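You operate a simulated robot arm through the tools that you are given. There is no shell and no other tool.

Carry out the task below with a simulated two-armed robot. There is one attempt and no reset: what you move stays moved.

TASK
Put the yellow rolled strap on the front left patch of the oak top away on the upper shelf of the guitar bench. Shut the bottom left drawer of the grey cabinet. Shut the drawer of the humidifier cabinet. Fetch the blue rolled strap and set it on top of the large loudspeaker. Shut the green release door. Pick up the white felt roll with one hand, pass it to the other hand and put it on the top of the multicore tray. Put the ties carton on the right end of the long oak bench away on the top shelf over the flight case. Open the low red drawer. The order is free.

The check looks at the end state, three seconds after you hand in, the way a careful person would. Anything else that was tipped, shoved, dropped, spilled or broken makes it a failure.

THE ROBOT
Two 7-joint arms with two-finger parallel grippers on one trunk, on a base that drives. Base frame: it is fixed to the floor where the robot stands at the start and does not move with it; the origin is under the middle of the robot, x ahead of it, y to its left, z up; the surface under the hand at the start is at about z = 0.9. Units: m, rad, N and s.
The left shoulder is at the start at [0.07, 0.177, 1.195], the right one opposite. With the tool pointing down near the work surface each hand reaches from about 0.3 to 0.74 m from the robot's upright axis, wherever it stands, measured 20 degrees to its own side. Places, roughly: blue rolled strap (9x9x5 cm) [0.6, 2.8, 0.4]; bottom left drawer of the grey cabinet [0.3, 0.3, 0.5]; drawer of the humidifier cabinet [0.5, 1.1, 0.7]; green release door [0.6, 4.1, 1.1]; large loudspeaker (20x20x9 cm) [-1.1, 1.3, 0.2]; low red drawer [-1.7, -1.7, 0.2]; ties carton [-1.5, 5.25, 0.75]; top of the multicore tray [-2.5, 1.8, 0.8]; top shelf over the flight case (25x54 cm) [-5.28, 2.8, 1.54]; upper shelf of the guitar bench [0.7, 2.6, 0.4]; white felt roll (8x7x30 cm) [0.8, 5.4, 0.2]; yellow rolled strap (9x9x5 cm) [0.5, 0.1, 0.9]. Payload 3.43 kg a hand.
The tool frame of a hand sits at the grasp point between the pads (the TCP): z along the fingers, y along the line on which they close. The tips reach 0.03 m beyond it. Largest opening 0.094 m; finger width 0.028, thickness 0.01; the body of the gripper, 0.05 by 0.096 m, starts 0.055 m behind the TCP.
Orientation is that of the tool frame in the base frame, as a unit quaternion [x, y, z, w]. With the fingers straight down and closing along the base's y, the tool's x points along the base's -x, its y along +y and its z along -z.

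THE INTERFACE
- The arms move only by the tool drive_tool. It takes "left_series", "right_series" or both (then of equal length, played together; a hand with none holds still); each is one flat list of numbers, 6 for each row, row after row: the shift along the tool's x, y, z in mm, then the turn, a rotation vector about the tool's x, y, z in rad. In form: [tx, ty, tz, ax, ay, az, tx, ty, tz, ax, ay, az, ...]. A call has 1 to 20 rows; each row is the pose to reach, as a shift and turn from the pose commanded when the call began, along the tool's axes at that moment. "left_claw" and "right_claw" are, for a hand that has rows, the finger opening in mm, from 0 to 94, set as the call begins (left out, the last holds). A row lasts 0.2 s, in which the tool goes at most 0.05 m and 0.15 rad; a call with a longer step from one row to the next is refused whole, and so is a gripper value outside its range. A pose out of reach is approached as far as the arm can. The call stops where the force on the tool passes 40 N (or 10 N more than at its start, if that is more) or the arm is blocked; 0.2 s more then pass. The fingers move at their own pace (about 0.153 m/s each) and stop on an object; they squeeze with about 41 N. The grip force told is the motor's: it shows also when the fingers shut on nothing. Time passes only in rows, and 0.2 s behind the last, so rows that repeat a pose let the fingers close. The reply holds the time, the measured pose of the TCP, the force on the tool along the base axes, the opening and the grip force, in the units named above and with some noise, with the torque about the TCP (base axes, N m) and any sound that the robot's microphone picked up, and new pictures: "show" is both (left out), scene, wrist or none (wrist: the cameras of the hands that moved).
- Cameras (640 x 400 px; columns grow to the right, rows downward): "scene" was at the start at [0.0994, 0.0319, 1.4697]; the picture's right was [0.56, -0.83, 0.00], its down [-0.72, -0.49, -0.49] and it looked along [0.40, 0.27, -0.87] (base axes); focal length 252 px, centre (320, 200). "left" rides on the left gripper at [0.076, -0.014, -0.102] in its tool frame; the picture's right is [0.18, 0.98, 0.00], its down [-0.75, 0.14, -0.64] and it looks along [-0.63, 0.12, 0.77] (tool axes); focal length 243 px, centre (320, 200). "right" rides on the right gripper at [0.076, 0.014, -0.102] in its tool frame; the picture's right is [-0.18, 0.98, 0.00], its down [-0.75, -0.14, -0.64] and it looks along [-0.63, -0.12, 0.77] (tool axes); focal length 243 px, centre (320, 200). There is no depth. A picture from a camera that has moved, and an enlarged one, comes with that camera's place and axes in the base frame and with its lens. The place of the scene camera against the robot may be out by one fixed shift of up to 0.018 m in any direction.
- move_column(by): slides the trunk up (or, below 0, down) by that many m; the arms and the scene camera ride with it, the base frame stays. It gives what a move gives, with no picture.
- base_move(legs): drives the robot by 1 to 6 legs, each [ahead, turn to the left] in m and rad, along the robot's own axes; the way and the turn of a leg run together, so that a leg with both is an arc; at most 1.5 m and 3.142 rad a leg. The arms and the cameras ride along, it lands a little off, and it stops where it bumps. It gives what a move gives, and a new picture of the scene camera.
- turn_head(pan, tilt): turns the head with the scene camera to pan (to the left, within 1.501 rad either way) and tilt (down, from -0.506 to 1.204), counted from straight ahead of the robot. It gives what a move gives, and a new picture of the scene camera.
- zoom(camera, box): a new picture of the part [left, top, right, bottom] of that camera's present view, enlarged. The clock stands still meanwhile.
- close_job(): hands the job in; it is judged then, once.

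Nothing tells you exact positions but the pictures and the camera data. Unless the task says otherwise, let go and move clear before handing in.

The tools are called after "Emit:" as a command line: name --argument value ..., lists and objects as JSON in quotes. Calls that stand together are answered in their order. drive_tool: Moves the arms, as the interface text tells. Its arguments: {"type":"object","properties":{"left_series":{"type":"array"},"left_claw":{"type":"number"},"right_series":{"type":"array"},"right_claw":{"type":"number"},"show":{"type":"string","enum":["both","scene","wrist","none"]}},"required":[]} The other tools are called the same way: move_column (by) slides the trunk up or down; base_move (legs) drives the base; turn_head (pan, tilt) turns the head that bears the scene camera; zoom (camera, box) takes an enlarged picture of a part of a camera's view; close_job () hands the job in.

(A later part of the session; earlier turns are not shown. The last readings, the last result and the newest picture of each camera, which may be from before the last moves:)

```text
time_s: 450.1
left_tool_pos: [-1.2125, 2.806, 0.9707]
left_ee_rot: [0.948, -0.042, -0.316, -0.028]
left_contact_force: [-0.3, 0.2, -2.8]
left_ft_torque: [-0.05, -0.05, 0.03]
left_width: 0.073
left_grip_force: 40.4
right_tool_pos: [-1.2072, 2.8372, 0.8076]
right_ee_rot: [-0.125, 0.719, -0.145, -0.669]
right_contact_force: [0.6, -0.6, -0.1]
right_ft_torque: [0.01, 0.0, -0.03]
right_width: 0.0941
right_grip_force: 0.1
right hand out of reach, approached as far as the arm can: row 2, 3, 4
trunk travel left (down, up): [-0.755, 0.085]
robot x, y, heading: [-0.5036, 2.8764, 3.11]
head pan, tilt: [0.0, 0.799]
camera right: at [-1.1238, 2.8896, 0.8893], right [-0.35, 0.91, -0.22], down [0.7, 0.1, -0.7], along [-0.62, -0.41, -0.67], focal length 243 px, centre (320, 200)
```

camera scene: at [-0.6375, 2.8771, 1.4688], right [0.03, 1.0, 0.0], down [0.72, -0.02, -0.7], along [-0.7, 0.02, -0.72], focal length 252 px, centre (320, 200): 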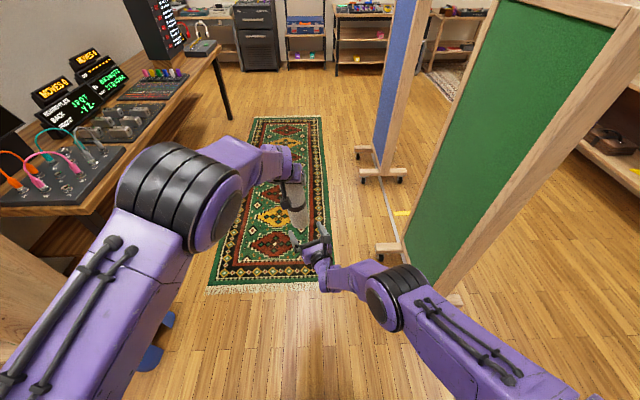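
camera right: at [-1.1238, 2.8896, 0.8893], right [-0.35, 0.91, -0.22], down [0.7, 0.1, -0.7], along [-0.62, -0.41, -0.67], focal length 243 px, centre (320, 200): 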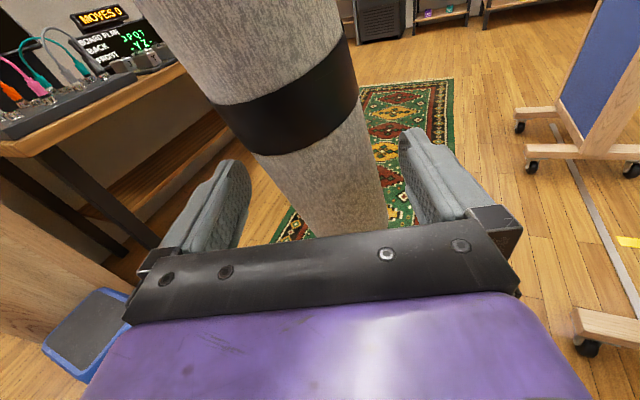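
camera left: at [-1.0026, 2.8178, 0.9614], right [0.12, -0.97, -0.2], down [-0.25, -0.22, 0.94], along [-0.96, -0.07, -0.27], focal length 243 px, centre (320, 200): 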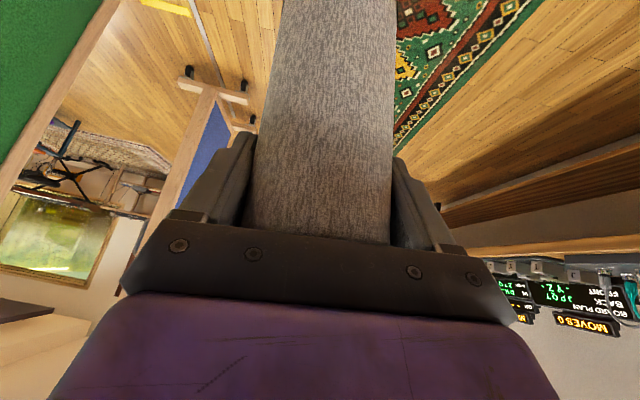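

The roll's centre is 4 cm beyond the right TCP and that arm is at its limit, so I'll bring the roll back toward it with the left hand, along the right hand's axis.

Emit:
drive_tool --left_series '[10, -6, -7, 0, 0, 0, 20, -13, -15, 0, 0, 0, 30, -20, -22, 0, 0, 0]' --show "none"

Emit:
zoom --camera "right" --box '[0, 0, 640, 400]'

```text
time_s: 450.9
left_tool_pos: [-1.1776, 2.7844, 0.9639]
left_ee_rot: [0.949, -0.026, -0.314, -0.016]
left_contact_force: [-6.1, 11.2, 14.9]
left_ft_torque: [1.5, 1.23, -0.4]
left_width: 0.0795
left_grip_force: 40.8
left hand out of reach, approached as far as the arm can: row 1, 2, 3
right_tool_pos: [-1.2072, 2.8364, 0.8084]
right_ee_rot: [-0.123, 0.719, -0.145, -0.669]
right_contact_force: [6.8, -11.7, -19.1]
right_ft_torque: [1.07, 0.04, 0.38]
right_width: 0.0939
right_grip_force: 0.1
trunk travel left (down, up): [-0.755, 0.085]
robot x, y, heading: [-0.5035, 2.8794, 3.107]
head pan, tilt: [0.0, 0.799]
```

```text
1.00 times, centred on (320, 200) of right (not enlarged: the box is as wide or as high as the picture)
camera zoom: at [-1.1234, 2.8892, 0.8894], right [-0.35, 0.91, -0.23], down [0.7, 0.1, -0.7], along [-0.62, -0.41, -0.67], focal length 243 px, centre (320, 200)
```

zoom: 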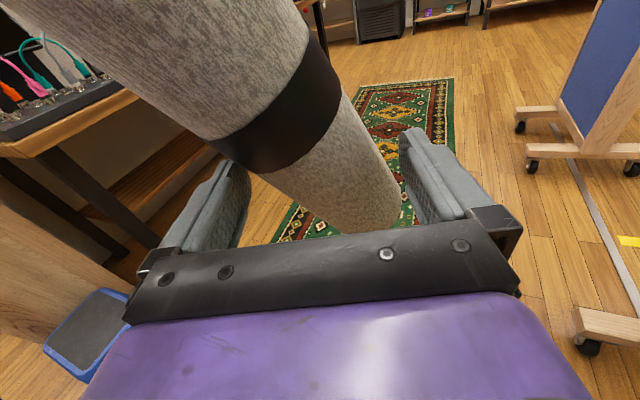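

The roll got nudged against a right finger. I'll back the right hand well off and check how the roll sits in the left grip before trying a better hand-over arrangement.

Emit:
drive_tool --right_series '[0, 0, -30, 0, 0, 0, 0, 0, -70, 0, 0, 0, 0, 10, -110, 0, 0, 0, 0, 40, -150, 0, 0, 0, 0, 80, -180, 0, 0, 0]' --show "scene"

Emit:
zoom --camera "left" --box '[0, 0, 640, 400]'

Emit:
zoom --camera "right" --box '[0, 0, 640, 400]'

```text
time_s: 452.1
left_tool_pos: [-1.1764, 2.7863, 0.9655]
left_ee_rot: [0.948, -0.024, -0.316, -0.019]
left_contact_force: [0.8, 0.0, -3.3]
left_ft_torque: [-0.08, -0.17, -0.04]
left_width: 0.0736
left_grip_force: 41.1
right_tool_pos: [-1.069, 2.9794, 0.816]
right_ee_rot: [-0.124, 0.718, -0.147, -0.669]
right_contact_force: [1.6, 0.4, 0.0]
right_ft_torque: [-0.01, 0.05, 0.05]
right_width: 0.0939
right_grip_force: 0.0
trunk travel left (down, up): [-0.755, 0.085]
robot x, y, heading: [-0.5025, 2.8744, 3.108]
head pan, tilt: [0.0, 0.799]
camera scene: at [-0.637, 2.8785, 1.4689], right [0.03, 1.0, 0.0], down [0.72, -0.02, -0.7], along [-0.7, 0.02, -0.72], focal length 252 px, centre (320, 200)
```

scene: 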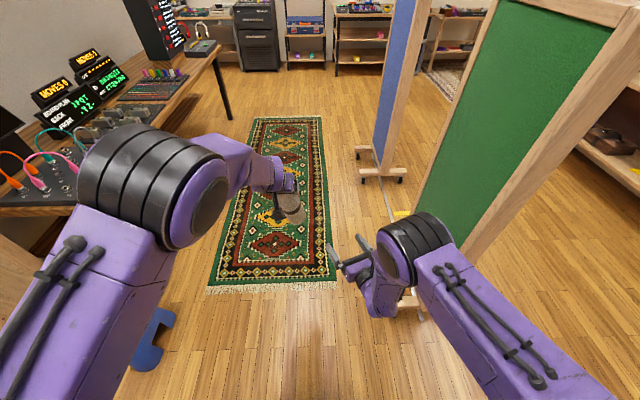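

```text
1.00 times, centred on (320, 200) of left (not enlarged: the box is as wide or as high as the picture)
camera zoom: at [-1.0548, 2.7916, 1.0025], right [0.09, -0.99, -0.13], down [-0.23, -0.15, 0.96], along [-0.97, -0.06, -0.24], focal length 243 px, centre (320, 200)
```

zoom: 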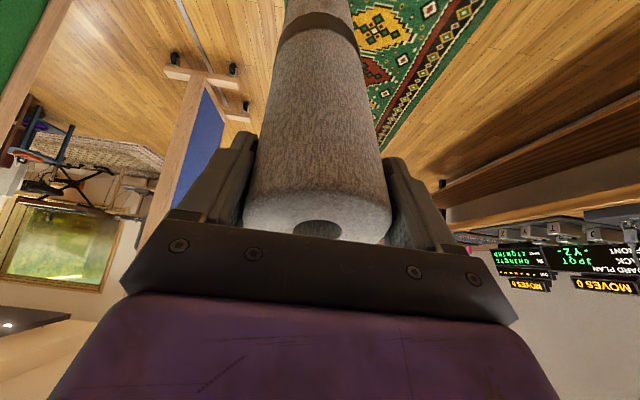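

```text
1.00 times, centred on (320, 200) of right (not enlarged: the box is as wide or as high as the picture)
camera zoom: at [-0.9855, 3.0317, 0.8984], right [-0.35, 0.91, -0.23], down [0.7, 0.1, -0.71], along [-0.62, -0.41, -0.67], focal length 243 px, centre (320, 200)
```

zoom: 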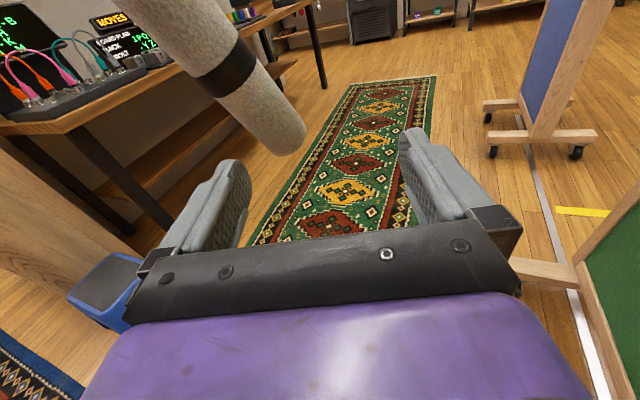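

The roll leans about 19° in the left grip but is held over 4–5 cm. The limit on the right arm comes from reaching too far below its shoulder, so I'll raise the left hand 15 cm and bring the right hand in at a higher level.

Emit:
drive_tool --left_series '[-22, -1, -30, 0, 0, 0, -45, -2, -60, 0, 0, 0, -67, -2, -90, 0, 0, 0, -90, -3, -120, 0, 0, 0]' --show "none"

Emit:
drive_tool --right_series '[35, 0, 0, 0, 0, 0, 70, 0, 0, 0, 0, 0, 105, 0, 0, 0, 0, 0, 140, 0, 0, 0, 0, 0]' --show "both"

```text
time_s: 452.9
left_tool_pos: [-1.1541, 2.7721, 0.9668]
left_ee_rot: [0.972, -0.014, -0.234, -0.014]
left_contact_force: [-0.7, -0.3, -3.7]
left_ft_torque: [-0.04, -0.12, -0.02]
left_width: 0.0736
left_grip_force: 41.2
left hand out of reach, approached as far as the arm can: row 1, 2, 3
right_tool_pos: [-1.0702, 2.9775, 0.8164]
right_ee_rot: [-0.125, 0.718, -0.146, -0.67]
right_contact_force: [0.4, 0.0, 0.3]
right_ft_torque: [-0.01, -0.02, 0.02]
right_width: 0.0939
right_grip_force: 0.1
trunk travel left (down, up): [-0.755, 0.085]
robot x, y, heading: [-0.4964, 2.8771, 3.115]
head pan, tilt: [0.0, 0.799]
stopped in row 3 (left hand): the arm was blocked; the commanded pose is now the measured one
```

```text
time_s: 453.9
left_tool_pos: [-1.1549, 2.7738, 0.9687]
left_ee_rot: [0.972, -0.014, -0.236, -0.013]
left_contact_force: [0.6, -0.2, -4.7]
left_ft_torque: [-0.05, -0.13, 0.02]
left_width: 0.0735
left_grip_force: 41.0
right_tool_pos: [-1.0766, 2.9815, 0.9541]
right_ee_rot: [-0.122, 0.718, -0.144, -0.67]
right_contact_force: [-1.3, 0.0, 0.3]
right_ft_torque: [-0.02, -0.03, -0.01]
right_width: 0.0941
right_grip_force: 0.1
trunk travel left (down, up): [-0.755, 0.085]
robot x, y, heading: [-0.499, 2.8755, 3.109]
head pan, tilt: [0.0, 0.799]
camera scene: at [-0.6359, 2.8767, 1.4689], right [0.03, 1.0, 0.0], down [0.72, -0.02, -0.7], along [-0.7, 0.02, -0.72], focal length 252 px, centre (320, 200)
camera right: at [-0.9935, 3.0334, 1.0374], right [-0.35, 0.91, -0.23], down [0.7, 0.1, -0.71], along [-0.62, -0.41, -0.67], focal length 243 px, centre (320, 200)
```

scene: 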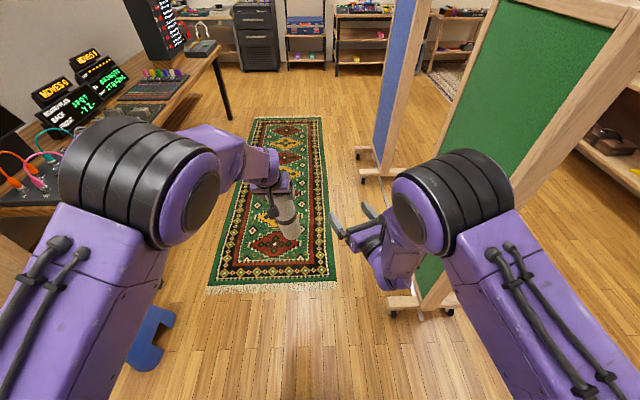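
right: 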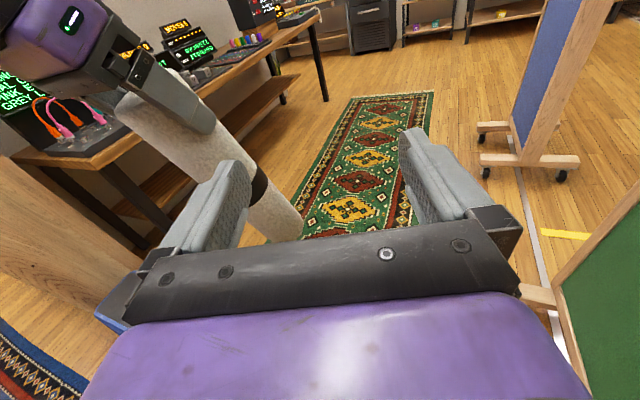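

The left arm can't go higher there. A better idea: swing the roll horizontal, pointing to the right, so the right hand can meet its far end at a comfortable height. First I'll move the right hand out of the way.

Emit:
drive_tool --right_series '[0, 20, -30, 0, 0, 0, 0, 45, -60, 0, 0, 0, 0, 75, -90, 0, 0, 0, 0, 105, -110, 0, 0, 0, 0, 140, -125, 0, 0, 0, 0, 175, -135, 0, 0, 0]' --show "none"

Emit:
drive_tool --left_series '[0, 5, 2, 0.127, 0, -0.066, -1, 11, 3, 0.254, 0, -0.131, -2, 16, 5, 0.38, 0, -0.197, -3, 22, 6, 0.507, -0.001, -0.262, -4, 27, 8, 0.634, -0.001, -0.328, -5, 33, 9, 0.761, -0.001, -0.393, -6, 38, 10, 0.888, -0.001, -0.459, -7, 44, 10, 1.015, -0.001, -0.524, -8, 50, 10, 1.141, -0.001, -0.59, -9, 55, 10, 1.268, -0.001, -0.655, -10, 60, 10, 1.395, -0.002, -0.721]' --show "both"

```text
time_s: 455.3
left_tool_pos: [-1.156, 2.775, 0.9694]
left_ee_rot: [0.972, -0.015, -0.236, -0.013]
left_contact_force: [0.5, -0.2, -3.5]
left_ft_torque: [-0.07, -0.1, -0.01]
left_width: 0.0736
left_grip_force: 40.7
right_tool_pos: [-1.0214, 3.1959, 0.9556]
right_ee_rot: [-0.124, 0.718, -0.147, -0.669]
right_contact_force: [0.1, 0.3, 0.6]
right_ft_torque: [0.02, 0.03, 0.0]
right_width: 0.094
right_grip_force: 0.0
trunk travel left (down, up): [-0.755, 0.085]
robot x, y, heading: [-0.4999, 2.8793, 3.11]
head pan, tilt: [0.0, 0.799]
```

```text
time_s: 457.7
left_tool_pos: [-1.1705, 2.7157, 0.9629]
left_ee_rot: [-0.684, -0.155, 0.152, 0.696]
left_contact_force: [0.3, -0.6, -3.7]
left_ft_torque: [-0.44, -0.08, -0.01]
left_width: 0.0727
left_grip_force: 41.0
right_tool_pos: [-1.0209, 3.1946, 0.9556]
right_ee_rot: [-0.124, 0.718, -0.145, -0.67]
right_contact_force: [0.0, -0.2, -0.2]
right_ft_torque: [-0.01, 0.0, 0.0]
right_width: 0.0938
right_grip_force: 0.1
trunk travel left (down, up): [-0.755, 0.085]
robot x, y, heading: [-0.504, 2.8759, 3.113]
head pan, tilt: [0.0, 0.799]
camera scene: at [-0.6377, 2.8763, 1.4688], right [0.03, 1.0, 0.0], down [0.72, -0.02, -0.7], along [-0.7, 0.02, -0.72], focal length 252 px, centre (320, 200)
camera left: at [-1.0581, 2.6551, 0.9765], right [0.17, 0.09, -0.98], down [-0.41, -0.9, -0.16], along [-0.9, 0.43, -0.11], focal length 243 px, centre (320, 200)
```

scene: 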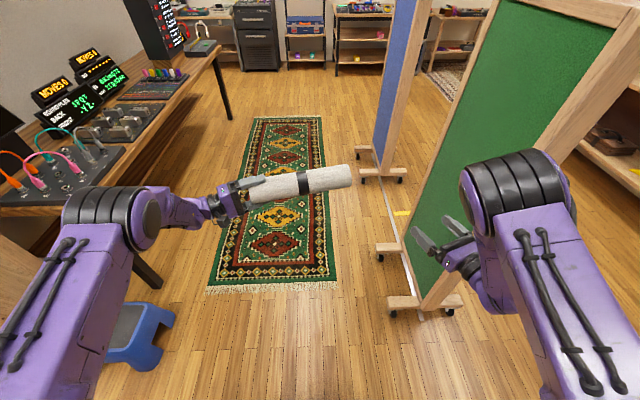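
left: 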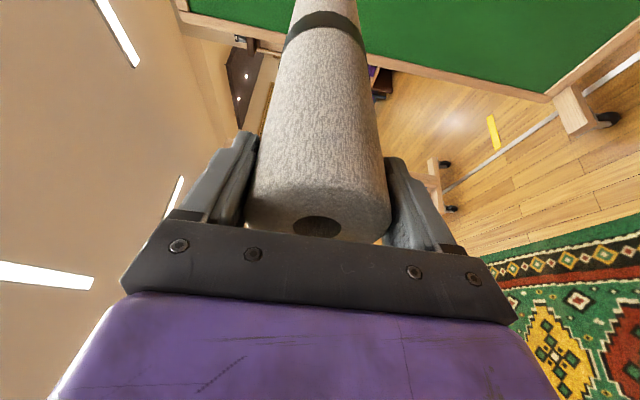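

The roll is now held horizontally, pointing right, with no reach trouble. Before choosing the right-hand grip, I'll zoom in on the tray to decide whether to lay it down or stand it up.

Emit:
zoom --camera "scene" --box '[80, 30, 240, 130]'

```text
4.00 times, centred on (160, 80) of scene
camera zoom: at [-0.6377, 2.8763, 1.4688], right [0.03, 1.0, 0.0], down [0.72, -0.02, -0.7], along [-0.7, 0.02, -0.72], focal length 1008 px, centre (960, 680)
```

zoom: 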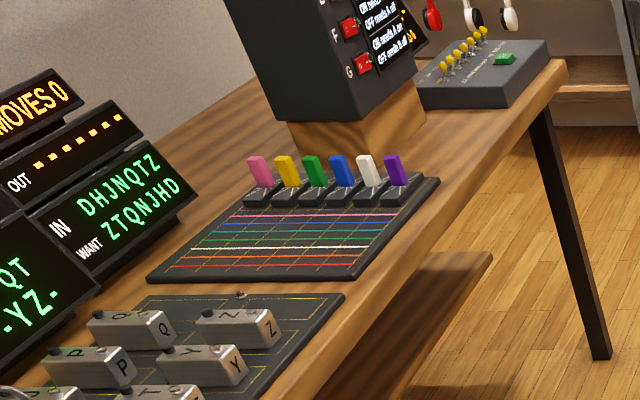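

The multicore tray is the panel with the rainbow lines; its flat part is about 28×31 cm, beside a row of levers I mustn't touch — so standing the roll upright there is safest. I'll roll the right hand so its fingers close vertically to take the horizontal roll.

Emit:
drive_tool --right_series '[0, 0, 0, 0, 0, 0.143, 0, 0, 0, 0, 0, 0.286, 0, 0, 0, 0, 0, 0.428, 0, 0, 0, 0, 0, 0.571, 0, 0, 0, 0, 0, 0.714, 0, 0, 0, 0, 0, 0.857, 0, 0, 0, 0, 0, 1.0, 0, 0, 0, 0, 0, 1.142, 0, 0, 0, 0, 0, 1.285, 0, 0, 0, 0, 0, 1.428, 0, 0, 0, 0, 0, 1.571]' --show "none"

```text
time_s: 460.1
left_tool_pos: [-1.171, 2.7168, 0.9638]
left_ee_rot: [-0.686, -0.155, 0.152, 0.695]
left_contact_force: [-0.2, 0.0, -3.0]
left_ft_torque: [-0.43, -0.1, -0.03]
left_width: 0.0728
left_grip_force: 41.3
right_tool_pos: [-1.0205, 3.1938, 0.9573]
right_ee_rot: [0.421, 0.594, -0.577, -0.37]
right_contact_force: [-0.3, 0.4, -0.2]
right_ft_torque: [-0.02, -0.01, -0.03]
right_width: 0.0939
right_grip_force: 0.1
trunk travel left (down, up): [-0.755, 0.085]
robot x, y, heading: [-0.5004, 2.8764, 3.112]
head pan, tilt: [0.0, 0.799]
```

Emit:
drive_tool --right_series '[-36, -2, 18, 0.002, 0.05, 0.003, -72, -4, 36, 0.005, 0.1, 0.006, -108, -6, 54, 0.007, 0.15, 0.009, -144, -8, 72, 0.009, 0.2, 0.012, -180, -10, 89, 0.012, 0.25, 0.015, -216, -12, 107, 0.014, 0.3, 0.018, -252, -14, 125, 0.016, 0.35, 0.021, -288, -16, 143, 0.018, 0.399, 0.024]' --show "both"

```text
time_s: 461.9
left_tool_pos: [-1.1718, 2.7159, 0.9636]
left_ee_rot: [-0.685, -0.154, 0.153, 0.696]
left_contact_force: [-0.5, 0.2, -3.7]
left_ft_torque: [-0.43, -0.11, -0.03]
left_width: 0.0725
left_grip_force: 41.1
right_tool_pos: [-1.0486, 2.8759, 0.9773]
right_ee_rot: [0.534, 0.496, -0.49, -0.479]
right_contact_force: [-0.3, -0.6, 0.3]
right_ft_torque: [-0.01, 0.01, -0.02]
right_width: 0.0939
right_grip_force: 0.1
trunk travel left (down, up): [-0.755, 0.085]
robot x, y, heading: [-0.5013, 2.8789, 3.108]
head pan, tilt: [0.0, 0.799]
camera scene: at [-0.6369, 2.8745, 1.4689], right [0.03, 1.0, 0.0], down [0.72, -0.02, -0.7], along [-0.7, 0.02, -0.72], focal length 252 px, centre (320, 200)
camera right: at [-0.9427, 2.9473, 0.966], right [0.06, -0.23, -0.97], down [0.61, -0.76, 0.22], along [-0.79, -0.61, 0.1], focal length 243 px, centre (320, 200)
```

scene: 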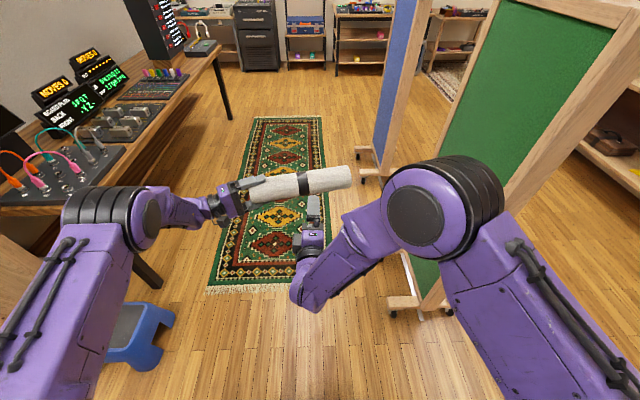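
right: 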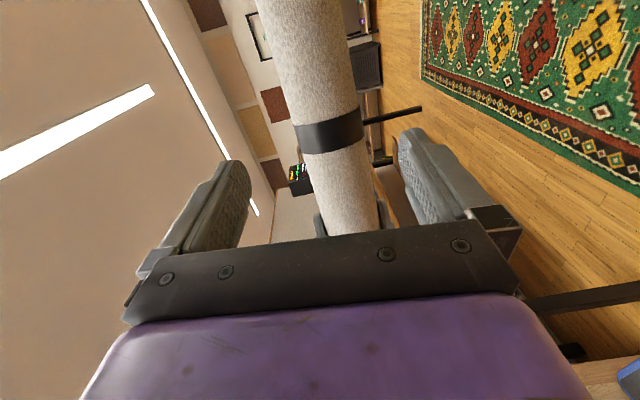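

The right hand lines up with the roll, fingers above and below. Advancing 14 cm to enclose it.

Emit:
drive_tool --right_series '[0, -2, 35, 0, 0, 0, -1, -5, 70, 0, 0, 0, -1, -7, 100, 0, 0, 0, -2, -8, 120, 0, 0, 0, -2, -9, 134, 0, 0, 0]' --show "both"

```text
time_s: 463.1
left_tool_pos: [-1.1717, 2.7167, 0.9639]
left_ee_rot: [-0.686, -0.155, 0.152, 0.694]
left_contact_force: [-0.3, 0.0, -2.3]
left_ft_torque: [-0.24, -0.06, 0.06]
left_width: 0.0726
left_grip_force: 40.6
right_tool_pos: [-1.1798, 2.874, 0.9779]
right_ee_rot: [0.529, 0.501, -0.492, -0.477]
right_contact_force: [-0.2, 0.2, -0.9]
right_ft_torque: [0.01, -0.04, 0.02]
right_width: 0.0937
right_grip_force: 0.0
trunk travel left (down, up): [-0.755, 0.085]
robot x, y, heading: [-0.4977, 2.8767, 3.11]
head pan, tilt: [0.0, 0.799]
camera scene: at [-0.6375, 2.8769, 1.4688], right [0.03, 1.0, 0.0], down [0.72, -0.02, -0.7], along [-0.7, 0.02, -0.72], focal length 252 px, centre (320, 200)
camera right: at [-1.0758, 2.9482, 0.9673], right [0.06, -0.23, -0.97], down [0.62, -0.76, 0.21], along [-0.78, -0.61, 0.1], focal length 243 px, centre (320, 200)
```

scene: 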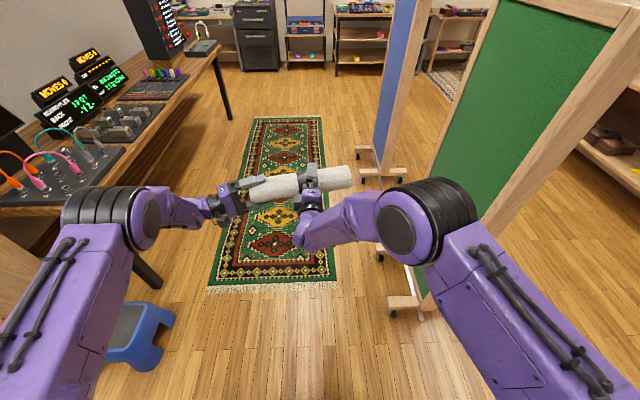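
right: 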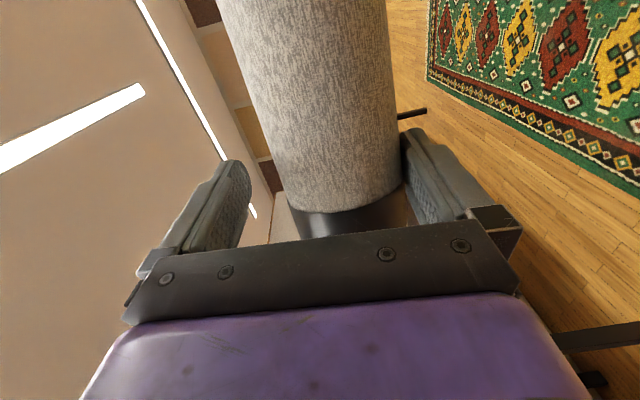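

The roll sits a bit low in the opening; shifting the hand 8 mm down, then closing.

Emit:
drive_tool --right_series '[0, 4, 0, 0, 0, 0, 0, 8, 0, 0, 0, 0]' --show "none"

Emit:
drive_tool --right_series '[0, 0, 0, 0, 0, 0, 0, 0, 0, 0, 0, 0, 0, 0, 0, 0, 0, 0, 0, 0, 0, 0, 0, 0]' --right_claw 45 --show "wrist"

```text
time_s: 463.7
left_tool_pos: [-1.1699, 2.7171, 0.9635]
left_ee_rot: [-0.686, -0.154, 0.153, 0.695]
left_contact_force: [-0.2, -0.5, -3.5]
left_ft_torque: [-0.44, -0.08, 0.02]
left_width: 0.0726
left_grip_force: 40.9
right_tool_pos: [-1.1788, 2.8735, 0.9708]
right_ee_rot: [0.529, 0.499, -0.492, -0.478]
right_contact_force: [-0.2, 1.4, -0.9]
right_ft_torque: [0.0, -0.01, -0.02]
right_width: 0.0941
right_grip_force: 0.0
trunk travel left (down, up): [-0.755, 0.085]
robot x, y, heading: [-0.4983, 2.8802, 3.113]
head pan, tilt: [0.0, 0.799]
```

```text
time_s: 464.7
left_tool_pos: [-1.1714, 2.7174, 0.9658]
left_ee_rot: [-0.684, -0.154, 0.154, 0.696]
left_contact_force: [7.1, -0.5, 14.1]
left_ft_torque: [1.4, -0.53, -0.29]
left_width: 0.0724
left_grip_force: 41.1
right_tool_pos: [-1.1785, 2.8738, 0.9695]
right_ee_rot: [0.531, 0.5, -0.49, -0.477]
right_contact_force: [-5.9, 0.8, -14.0]
right_ft_torque: [0.92, 0.6, -0.74]
right_width: 0.071
right_grip_force: 41.8
trunk travel left (down, up): [-0.755, 0.085]
robot x, y, heading: [-0.5005, 2.8793, 3.11]
head pan, tilt: [0.0, 0.799]
camera right: at [-1.0742, 2.9471, 0.9585], right [0.06, -0.23, -0.97], down [0.62, -0.76, 0.21], along [-0.78, -0.61, 0.1], focal length 243 px, centre (320, 200)
```

right: 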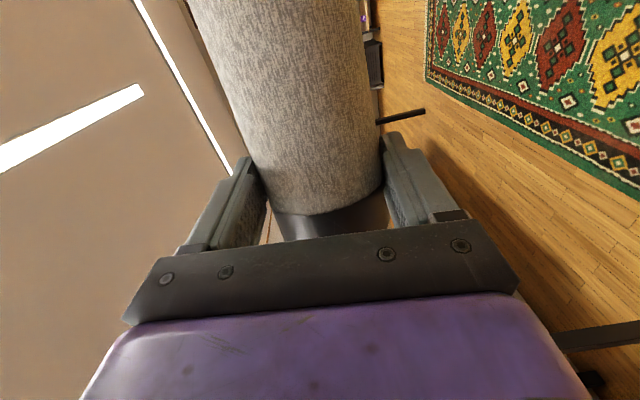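

Both hands hold the roll. Now I release the left hand and withdraw it along its own axis.

Emit:
drive_tool --left_series '[0, 0, 0, 0, 0, 0, 0, 0, 0, 0, 0, 0, 0, 0, 0, 0, 0, 0]' --left_claw 94 --show "none"

Emit:
drive_tool --left_series '[0, 0, -15, 0, 0, 0, 0, 0, -40, 0, 0, 0, 0, 0, -70, 0, 0, 0, 0, 0, -100, 0, 0, 0, 0, 0, -130, 0, 0, 0]' --show "both"

```text
time_s: 465.5
left_tool_pos: [-1.1699, 2.7152, 0.9633]
left_ee_rot: [-0.685, -0.155, 0.152, 0.695]
left_contact_force: [-0.2, -0.2, 1.2]
left_ft_torque: [-0.02, 0.01, 0.01]
left_width: 0.094
left_grip_force: 0.2
right_tool_pos: [-1.1786, 2.8735, 0.97]
right_ee_rot: [0.53, 0.5, -0.492, -0.477]
right_contact_force: [0.9, 0.4, -2.8]
right_ft_torque: [0.1, -0.05, -0.02]
right_width: 0.0709
right_grip_force: 41.2
trunk travel left (down, up): [-0.755, 0.085]
robot x, y, heading: [-0.4997, 2.8743, 3.11]
head pan, tilt: [0.0, 0.799]
```

```text
time_s: 466.7
left_tool_pos: [-1.1151, 2.5994, 0.9624]
left_ee_rot: [-0.685, -0.155, 0.153, 0.696]
left_contact_force: [-0.1, -0.1, 0.3]
left_ft_torque: [0.0, -0.02, 0.01]
left_width: 0.0938
left_grip_force: 0.2
right_tool_pos: [-1.1791, 2.873, 0.9705]
right_ee_rot: [0.529, 0.499, -0.492, -0.478]
right_contact_force: [-0.1, 0.1, -3.9]
right_ft_torque: [0.12, -0.05, -0.03]
right_width: 0.0706
right_grip_force: 41.5
trunk travel left (down, up): [-0.755, 0.085]
robot x, y, heading: [-0.5019, 2.879, 3.111]
head pan, tilt: [0.0, 0.799]
camera scene: at [-0.6367, 2.8756, 1.4689], right [0.03, 1.0, 0.0], down [0.72, -0.02, -0.7], along [-0.7, 0.02, -0.72], focal length 252 px, centre (320, 200)
camera left: at [-1.0024, 2.5379, 0.9753], right [0.17, 0.09, -0.98], down [-0.41, -0.9, -0.15], along [-0.9, 0.43, -0.11], focal length 243 px, centre (320, 200)
```

scene: 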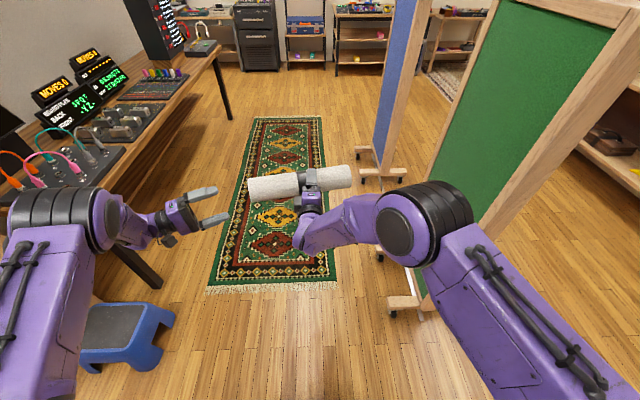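
left: 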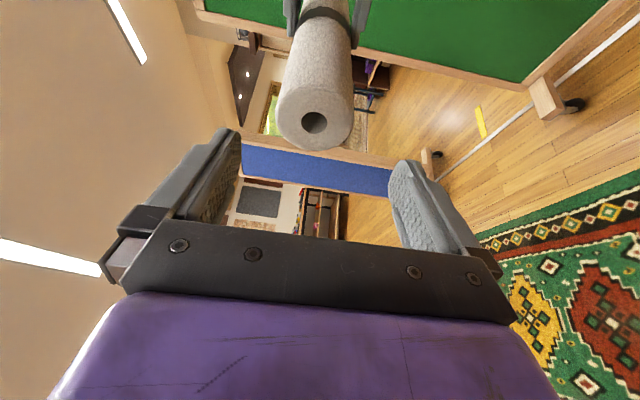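

The hand-over is complete: the right hand holds the roll alone. Now I'll turn the roll upright with the right wrist and tuck the left arm.

Emit:
drive_tool --right_series '[0, 0, 0, 0, 0, -0.143, 0, 0, 0, 0, 0, -0.286, 0, 0, 0, 0, 0, -0.428, 0, 0, 0, 0, 0, -0.571, 0, 0, 0, 0, 0, -0.714, 0, 0, 0, 0, 0, -0.857, 0, 0, 0, 0, 0, -1.0, 0, 0, 0, 0, 0, -1.142, 0, 0, 0, 0, 0, -1.285, 0, 0, 0, 0, 0, -1.428, 0, 0, 0, 0, 0, -1.571]' --left_series '[12, 0, -16, 0, 0, 0, 24, 0, -33, 0, 0, 0, 36, 0, -49, 0, 0, 0, 49, -1, -65, 0, 0, 0, 61, -1, -82, 0, 0, 0, 73, -1, -98, 0, 0, 0, 85, -1, -114, 0, 0, 0, 97, -1, -130, 0, 0, 0, 109, -2, -147, 0, 0, 0, 121, -2, -163, 0, 0, 0, 133, -2, -179, 0, 0, 0]' --show "both"

```text
time_s: 469.1
left_tool_pos: [-0.9181, 2.4921, 0.961]
left_ee_rot: [-0.685, -0.154, 0.153, 0.695]
left_contact_force: [-0.1, -0.8, 0.1]
left_ft_torque: [0.01, -0.02, 0.01]
left_width: 0.0942
left_grip_force: 0.1
right_tool_pos: [-1.1791, 2.8725, 0.9707]
right_ee_rot: [0.02, 0.727, -0.009, -0.686]
right_contact_force: [0.0, 0.1, -4.0]
right_ft_torque: [0.03, -0.09, -0.03]
right_width: 0.07
right_grip_force: 40.8
trunk travel left (down, up): [-0.755, 0.085]
robot x, y, heading: [-0.4988, 2.8779, 3.111]
head pan, tilt: [0.0, 0.799]
camera scene: at [-0.6364, 2.8762, 1.4689], right [0.03, 1.0, 0.0], down [0.72, -0.02, -0.7], along [-0.7, 0.02, -0.72], focal length 252 px, centre (320, 200)
camera right: at [-1.0818, 2.8876, 1.0519], right [0.03, 0.97, -0.22], down [0.68, -0.18, -0.71], along [-0.73, -0.13, -0.67], focal length 243 px, centre (320, 200)
camera left: at [-0.8051, 2.4312, 0.9745], right [0.17, 0.09, -0.98], down [-0.41, -0.9, -0.15], along [-0.9, 0.43, -0.11], focal length 243 px, centre (320, 200)
```

scene: 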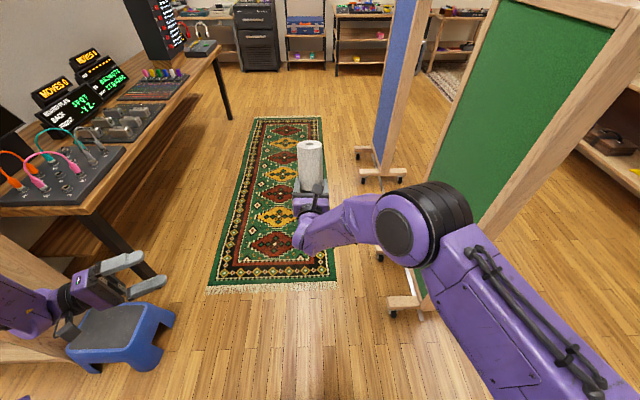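
right: 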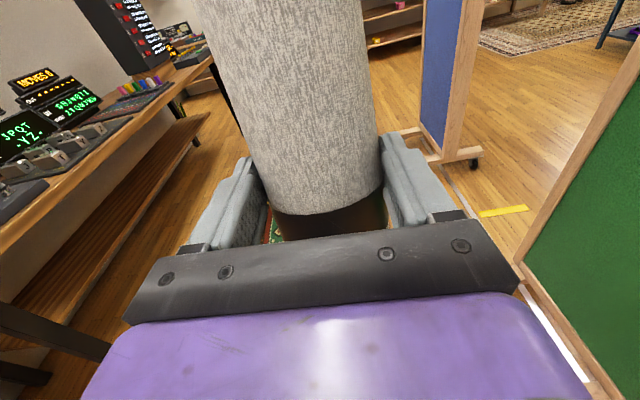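
left: 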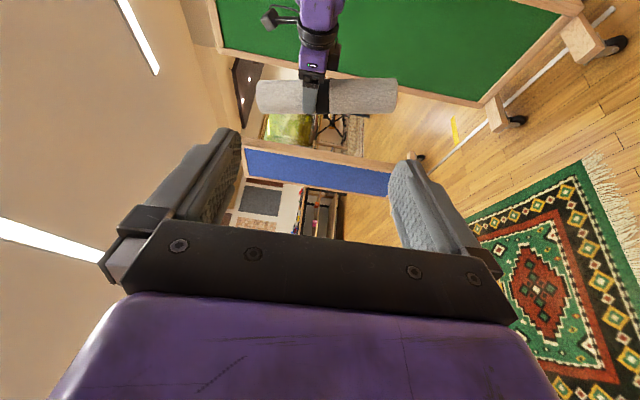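

The roll is upright in the right hand. I'll zoom in to judge how straight it hangs.

Emit:
zoom --camera "left" --box '[220, 40, 440, 178]'

Emit:
zoom --camera "scene" --box '[240, 120, 400, 260]'

```text
2.90 times, centred on (330, 109) of left
camera zoom: at [-0.8051, 2.4312, 0.9745], right [0.17, 0.09, -0.98], down [-0.41, -0.9, -0.15], along [-0.9, 0.43, -0.11], focal length 703 px, centre (291, 464)
```

zoom: 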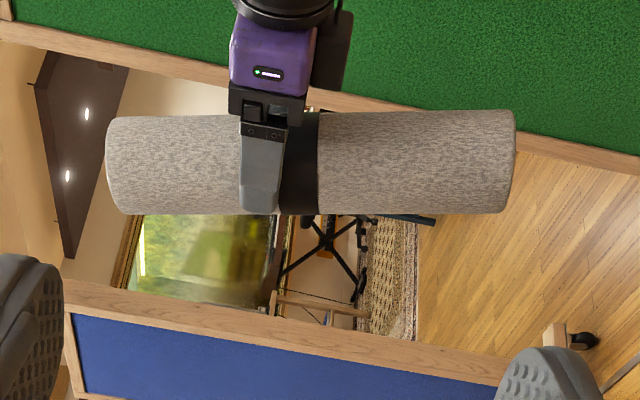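

```text
2.86 times, centred on (320, 190) of scene
camera zoom: at [-0.6364, 2.8762, 1.4689], right [0.03, 1.0, 0.0], down [0.72, -0.02, -0.7], along [-0.7, 0.02, -0.72], focal length 720 px, centre (320, 229)
```

zoom: 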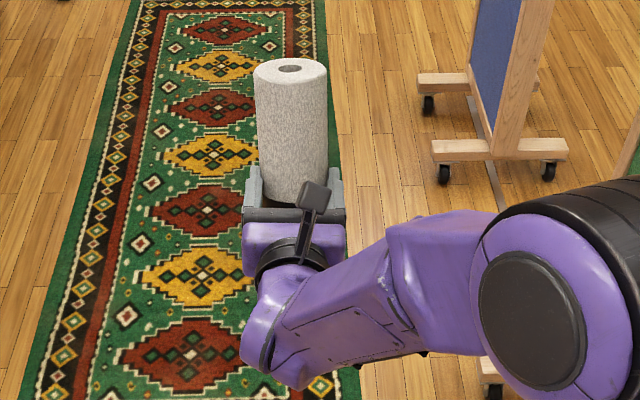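

The roll leans forward about 20° (top away) and slightly left. I'll pitch the hand up by about 0.35 rad and roll it a touch to bring it vertical, then check.

Emit:
drive_tool --right_series '[0, 0, 0, 0, 0.12, 0.02, 0, 0, 0, 0, 0.24, 0.04, 0, 0, 0, 0, 0.35, 0.06]' --show "none"

Emit:
zoom --camera "left" --box '[220, 40, 440, 178]'

Emit:
zoom --camera "scene" --box '[240, 120, 400, 260]'

```text
time_s: 469.9
left_tool_pos: [-0.9193, 2.4933, 0.9622]
left_ee_rot: [-0.685, -0.154, 0.153, 0.696]
left_contact_force: [-0.5, -0.3, 0.1]
left_ft_torque: [0.01, 0.0, -0.02]
left_width: 0.0941
left_grip_force: 0.0
right_tool_pos: [-1.1795, 2.8734, 0.9701]
right_ee_rot: [-0.044, -0.596, 0.027, 0.802]
right_contact_force: [0.0, -0.3, -2.9]
right_ft_torque: [-0.02, -0.08, 0.01]
right_width: 0.07
right_grip_force: 41.0
trunk travel left (down, up): [-0.755, 0.085]
robot x, y, heading: [-0.5018, 2.8754, 3.113]
head pan, tilt: [0.0, 0.799]
```

```text
2.90 times, centred on (330, 109) of left
camera zoom: at [-0.8062, 2.4317, 0.9746], right [0.17, 0.09, -0.98], down [-0.41, -0.9, -0.15], along [-0.9, 0.43, -0.11], focal length 703 px, centre (291, 464)
```

zoom: 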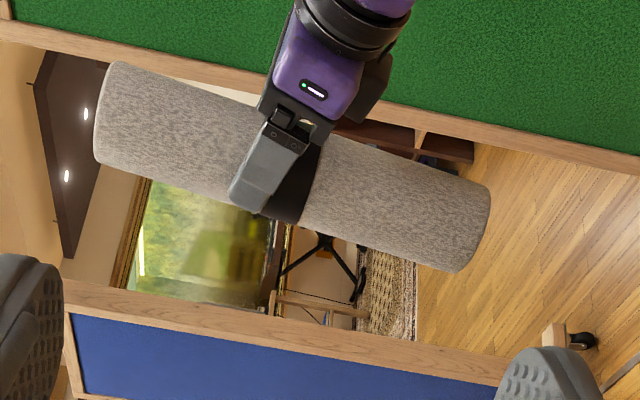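

```text
2.86 times, centred on (320, 190) of scene
camera zoom: at [-0.6377, 2.8769, 1.4688], right [0.03, 1.0, 0.0], down [0.72, -0.02, -0.7], along [-0.7, 0.02, -0.72], focal length 720 px, centre (320, 229)
```

zoom: 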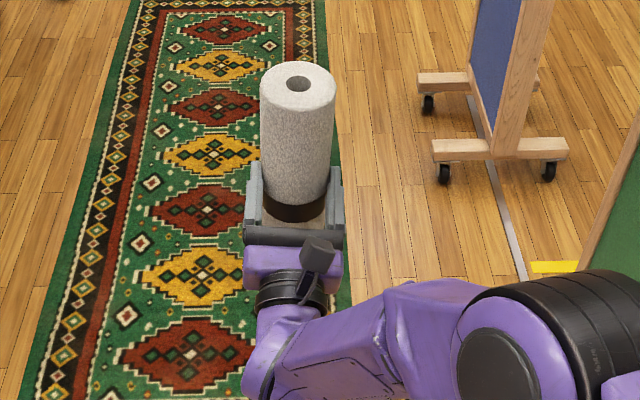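

Slightly over-corrected; backing off 0.125 rad should make it vertical.

Emit:
drive_tool --right_series '[0, 0, 0, 0, -0.125, 0]' --show "none"

Emit:
zoom --camera "left" --box '[220, 40, 440, 178]'

```text
time_s: 470.3
left_tool_pos: [-0.9192, 2.4928, 0.9616]
left_ee_rot: [-0.685, -0.155, 0.153, 0.695]
left_contact_force: [0.1, 0.0, -0.5]
left_ft_torque: [-0.01, 0.01, -0.01]
left_width: 0.094
left_grip_force: 0.1
right_tool_pos: [-1.1786, 2.8722, 0.9709]
right_ee_rot: [-0.043, -0.645, 0.029, 0.763]
right_contact_force: [-0.6, -0.4, -3.7]
right_ft_torque: [0.02, -0.08, 0.0]
right_width: 0.0698
right_grip_force: 40.9
trunk travel left (down, up): [-0.755, 0.085]
robot x, y, heading: [-0.503, 2.8771, 3.11]
head pan, tilt: [0.0, 0.799]
```

```text
2.90 times, centred on (330, 109) of left
camera zoom: at [-0.8053, 2.4315, 0.9748], right [0.17, 0.09, -0.98], down [-0.41, -0.9, -0.15], along [-0.9, 0.43, -0.11], focal length 703 px, centre (291, 464)
```

zoom: 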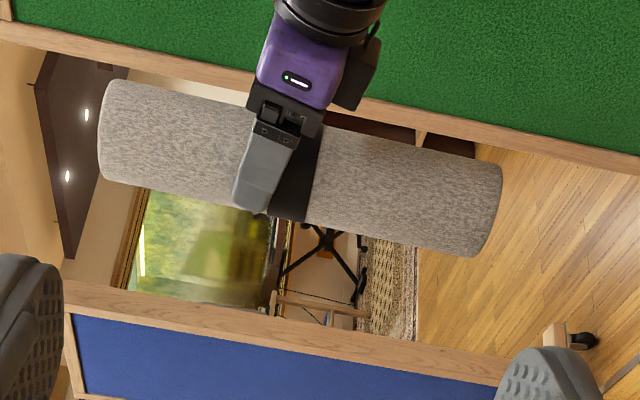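

The roll is vertical within a degree, with its lower end about 17 cm below the grip. I'll raise the trunk and drive west along the aisle to the multicore desk.

Emit:
move_column --by 0.08

Emit:
base_move --legs '[[0.0, 0.099], [1.3, 0.0], [0.57, 0.0], [0.0, 1.503]]'

Emit:
turn_head --pan 0.1 --tilt 0.7

```text
time_s: 471.5
left_tool_pos: [-0.9189, 2.494, 1.0422]
left_ee_rot: [-0.686, -0.155, 0.153, 0.694]
left_contact_force: [0.0, -0.6, -0.2]
left_ft_torque: [-0.02, 0.04, 0.02]
left_width: 0.0939
left_grip_force: 0.0
right_tool_pos: [-1.1796, 2.8739, 1.0496]
right_ee_rot: [-0.043, -0.646, 0.028, 0.762]
right_contact_force: [-0.7, -0.3, -3.4]
right_ft_torque: [0.02, -0.08, 0.0]
right_width: 0.0697
right_grip_force: 41.1
trunk travel left (down, up): [-0.835, 0.005]
robot x, y, heading: [-0.5009, 2.878, 3.113]
head pan, tilt: [0.0, 0.799]
```

```text
time_s: 485.1
left_tool_pos: [-1.9674, 2.3524, 1.0422]
left_ee_rot: [-0.367, -0.599, 0.604, 0.375]
left_contact_force: [-0.3, -0.7, 0.0]
left_ft_torque: [-0.02, 0.0, -0.02]
left_width: 0.094
left_grip_force: 0.0
right_tool_pos: [-2.341, 2.0808, 1.0496]
right_ee_rot: [0.433, -0.48, 0.566, 0.511]
right_contact_force: [-0.4, -0.3, -3.5]
right_ft_torque: [0.09, 0.01, -0.04]
right_width: 0.0683
right_grip_force: 40.6
trunk travel left (down, up): [-0.835, 0.005]
robot x, y, heading: [-2.3644, 2.7616, -1.572]
head pan, tilt: [0.0, 0.799]
camera scene: at [-2.3697, 2.624, 1.5488], right [-1.0, 0.0, 0.0], down [0.0, 0.72, -0.7], along [0.0, -0.7, -0.72], focal length 252 px, centre (320, 200)
```

scene: 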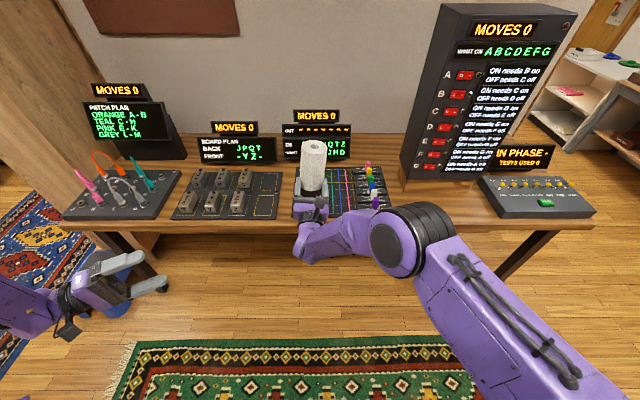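

```text
time_s: 485.8
left_tool_pos: [-1.9677, 2.3536, 1.0415]
left_ee_rot: [-0.367, -0.599, 0.604, 0.375]
left_contact_force: [0.5, 0.2, 0.9]
left_ft_torque: [0.0, 0.01, 0.0]
left_width: 0.094
left_grip_force: 0.0
right_tool_pos: [-2.3395, 2.0818, 1.0489]
right_ee_rot: [0.434, -0.48, 0.566, 0.51]
right_contact_force: [1.2, -0.7, -3.0]
right_ft_torque: [0.06, 0.01, -0.02]
right_width: 0.068
right_grip_force: 41.1
trunk travel left (down, up): [-0.835, 0.005]
robot x, y, heading: [-2.3664, 2.7641, -1.571]
head pan, tilt: [0.099, 0.7]
camera scene: at [-2.361, 2.6203, 1.5571], right [-1.0, -0.1, 0.0], down [-0.06, 0.64, -0.76], along [0.07, -0.76, -0.64], focal length 252 px, centre (320, 200)
```

scene: 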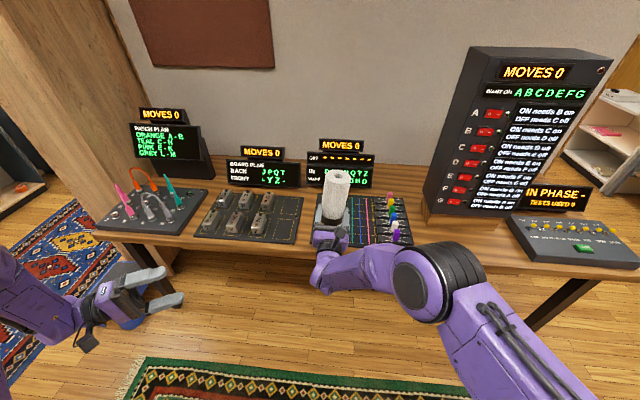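

I'm in front of the desk with all puzzle boards showing "MOVES 0". I'll zoom in on the line panel to make sure it's the multicore tray and see its free area.

Emit:
zoom --camera "scene" --box '[280, 150, 440, 260]'

```text
3.64 times, centred on (360, 205) of scene
camera zoom: at [-2.361, 2.6203, 1.5571], right [-1.0, -0.1, 0.0], down [-0.06, 0.64, -0.76], along [0.07, -0.76, -0.64], focal length 916 px, centre (174, 182)
```

zoom: 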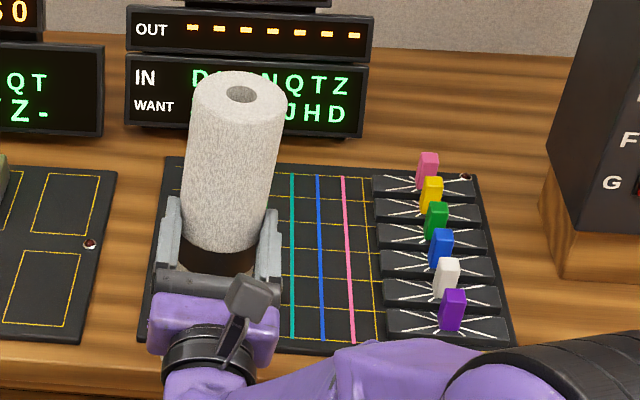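

This matches the stated spot: the panel spans x -2.67…-2.26, y 1.66…1.97, with levers only at x < -2.53. I'll drive forward and position the roll over the flat part at about [-2.38, 1.81].

Emit:
base_move --legs '[[0.22, 0.0]]'

Emit:
zoom --camera "scene" --box '[200, 130, 440, 290]'

```text
time_s: 487.5
left_tool_pos: [-1.9647, 2.1332, 1.0415]
left_ee_rot: [-0.365, -0.6, 0.606, 0.373]
left_contact_force: [-0.7, -0.4, 0.3]
left_ft_torque: [0.02, 0.0, 0.01]
left_width: 0.0941
left_grip_force: 0.1
right_tool_pos: [-2.3362, 1.8596, 1.0502]
right_ee_rot: [0.434, -0.479, 0.569, 0.509]
right_contact_force: [-0.1, 0.5, -4.0]
right_ft_torque: [0.08, 0.04, -0.02]
right_width: 0.0681
right_grip_force: 41.1
trunk travel left (down, up): [-0.835, 0.005]
robot x, y, heading: [-2.3631, 2.5367, -1.567]
head pan, tilt: [0.099, 0.7]
camera scene: at [-2.3604, 2.3985, 1.5573], right [-0.99, -0.1, 0.0], down [-0.07, 0.64, -0.77], along [0.08, -0.76, -0.64], focal length 252 px, centre (320, 200)
```

scene: 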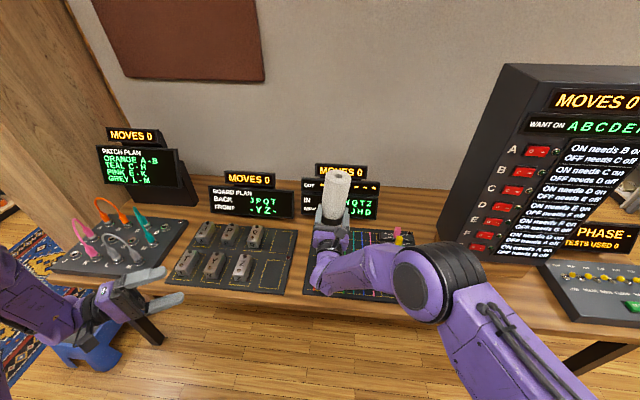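

```text
2.50 times, centred on (320, 210) of scene
camera zoom: at [-2.3604, 2.3985, 1.5573], right [-0.99, -0.1, 0.0], down [-0.07, 0.64, -0.77], along [0.08, -0.76, -0.64], focal length 630 px, centre (320, 175)
```

zoom: 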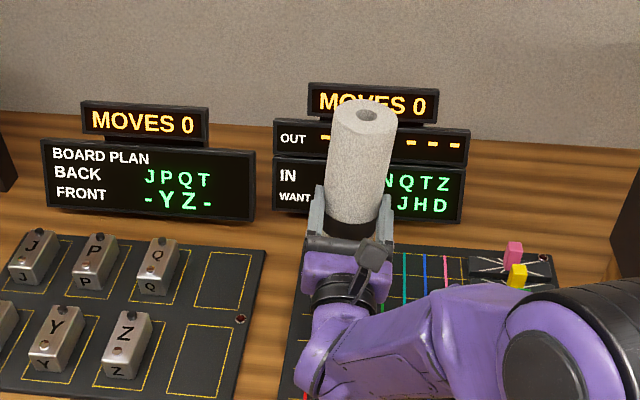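

The hand is tilted about 6° to the right, so the roll leans that way. I'll level it, then check the lean from the left wrist camera.

Emit:
drive_tool --right_series '[0, 0, 0, 0, 0, -0.105]' --show "none"

Emit:
zoom --camera "left" --box '[0, 0, 640, 400]'

Emit:
zoom --camera "right" --box '[0, 0, 640, 400]'

Emit:
zoom --camera "scene" --box '[200, 130, 440, 290]'

```text
time_s: 487.9
left_tool_pos: [-1.9644, 2.1337, 1.0419]
left_ee_rot: [-0.364, -0.6, 0.607, 0.373]
left_contact_force: [0.1, -0.6, 0.7]
left_ft_torque: [0.02, 0.04, 0.0]
left_width: 0.0938
left_grip_force: 0.1
right_tool_pos: [-2.3346, 1.8595, 1.0497]
right_ee_rot: [0.459, -0.455, 0.541, 0.538]
right_contact_force: [-0.2, 0.0, -3.6]
right_ft_torque: [0.12, -0.01, 0.01]
right_width: 0.0681
right_grip_force: 40.9
trunk travel left (down, up): [-0.835, 0.005]
robot x, y, heading: [-2.3633, 2.5353, -1.571]
head pan, tilt: [0.099, 0.7]
```

```text
1.00 times, centred on (320, 200) of left (not enlarged: the box is as wide or as high as the picture)
camera zoom: at [-1.9078, 2.2479, 1.0549], right [-0.1, 0.16, -0.98], down [0.91, -0.38, -0.15], along [-0.4, -0.91, -0.11], focal length 243 px, centre (320, 200)
```

zoom: 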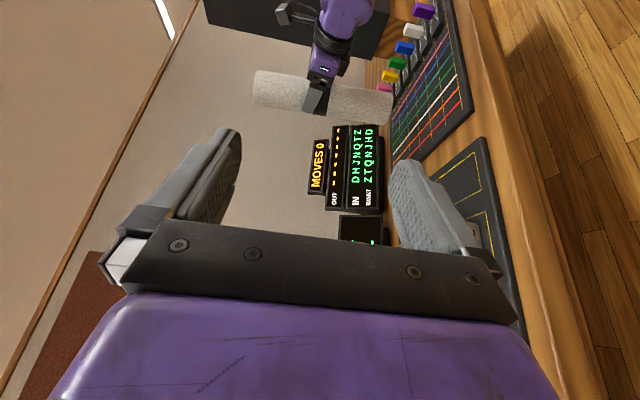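

```text
1.00 times, centred on (320, 200) of right (not enlarged: the box is as wide or as high as the picture)
camera zoom: at [-2.3508, 1.9725, 1.1084], right [-0.98, -0.04, -0.18], down [0.14, 0.51, -0.85], along [0.12, -0.86, -0.5], focal length 243 px, centre (320, 200)
```

zoom: 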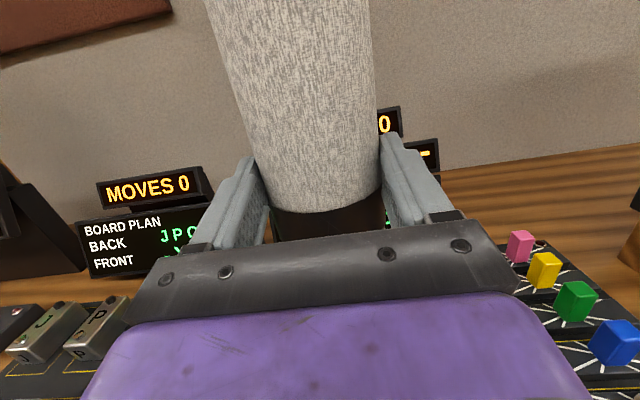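

```text
2.50 times, centred on (320, 210) of scene
camera zoom: at [-2.3602, 2.3985, 1.5572], right [-0.99, -0.1, 0.0], down [-0.07, 0.64, -0.77], along [0.08, -0.76, -0.64], focal length 630 px, centre (320, 175)
```

zoom: 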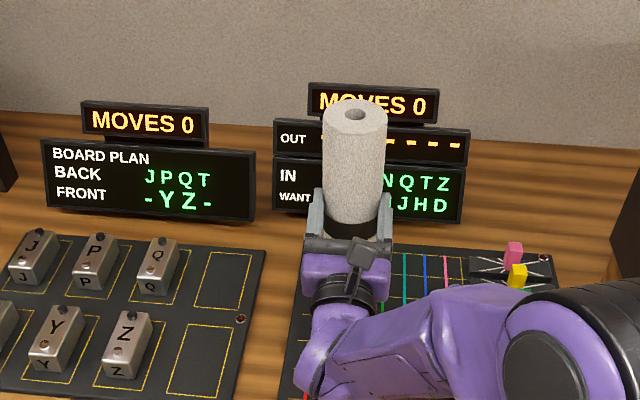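

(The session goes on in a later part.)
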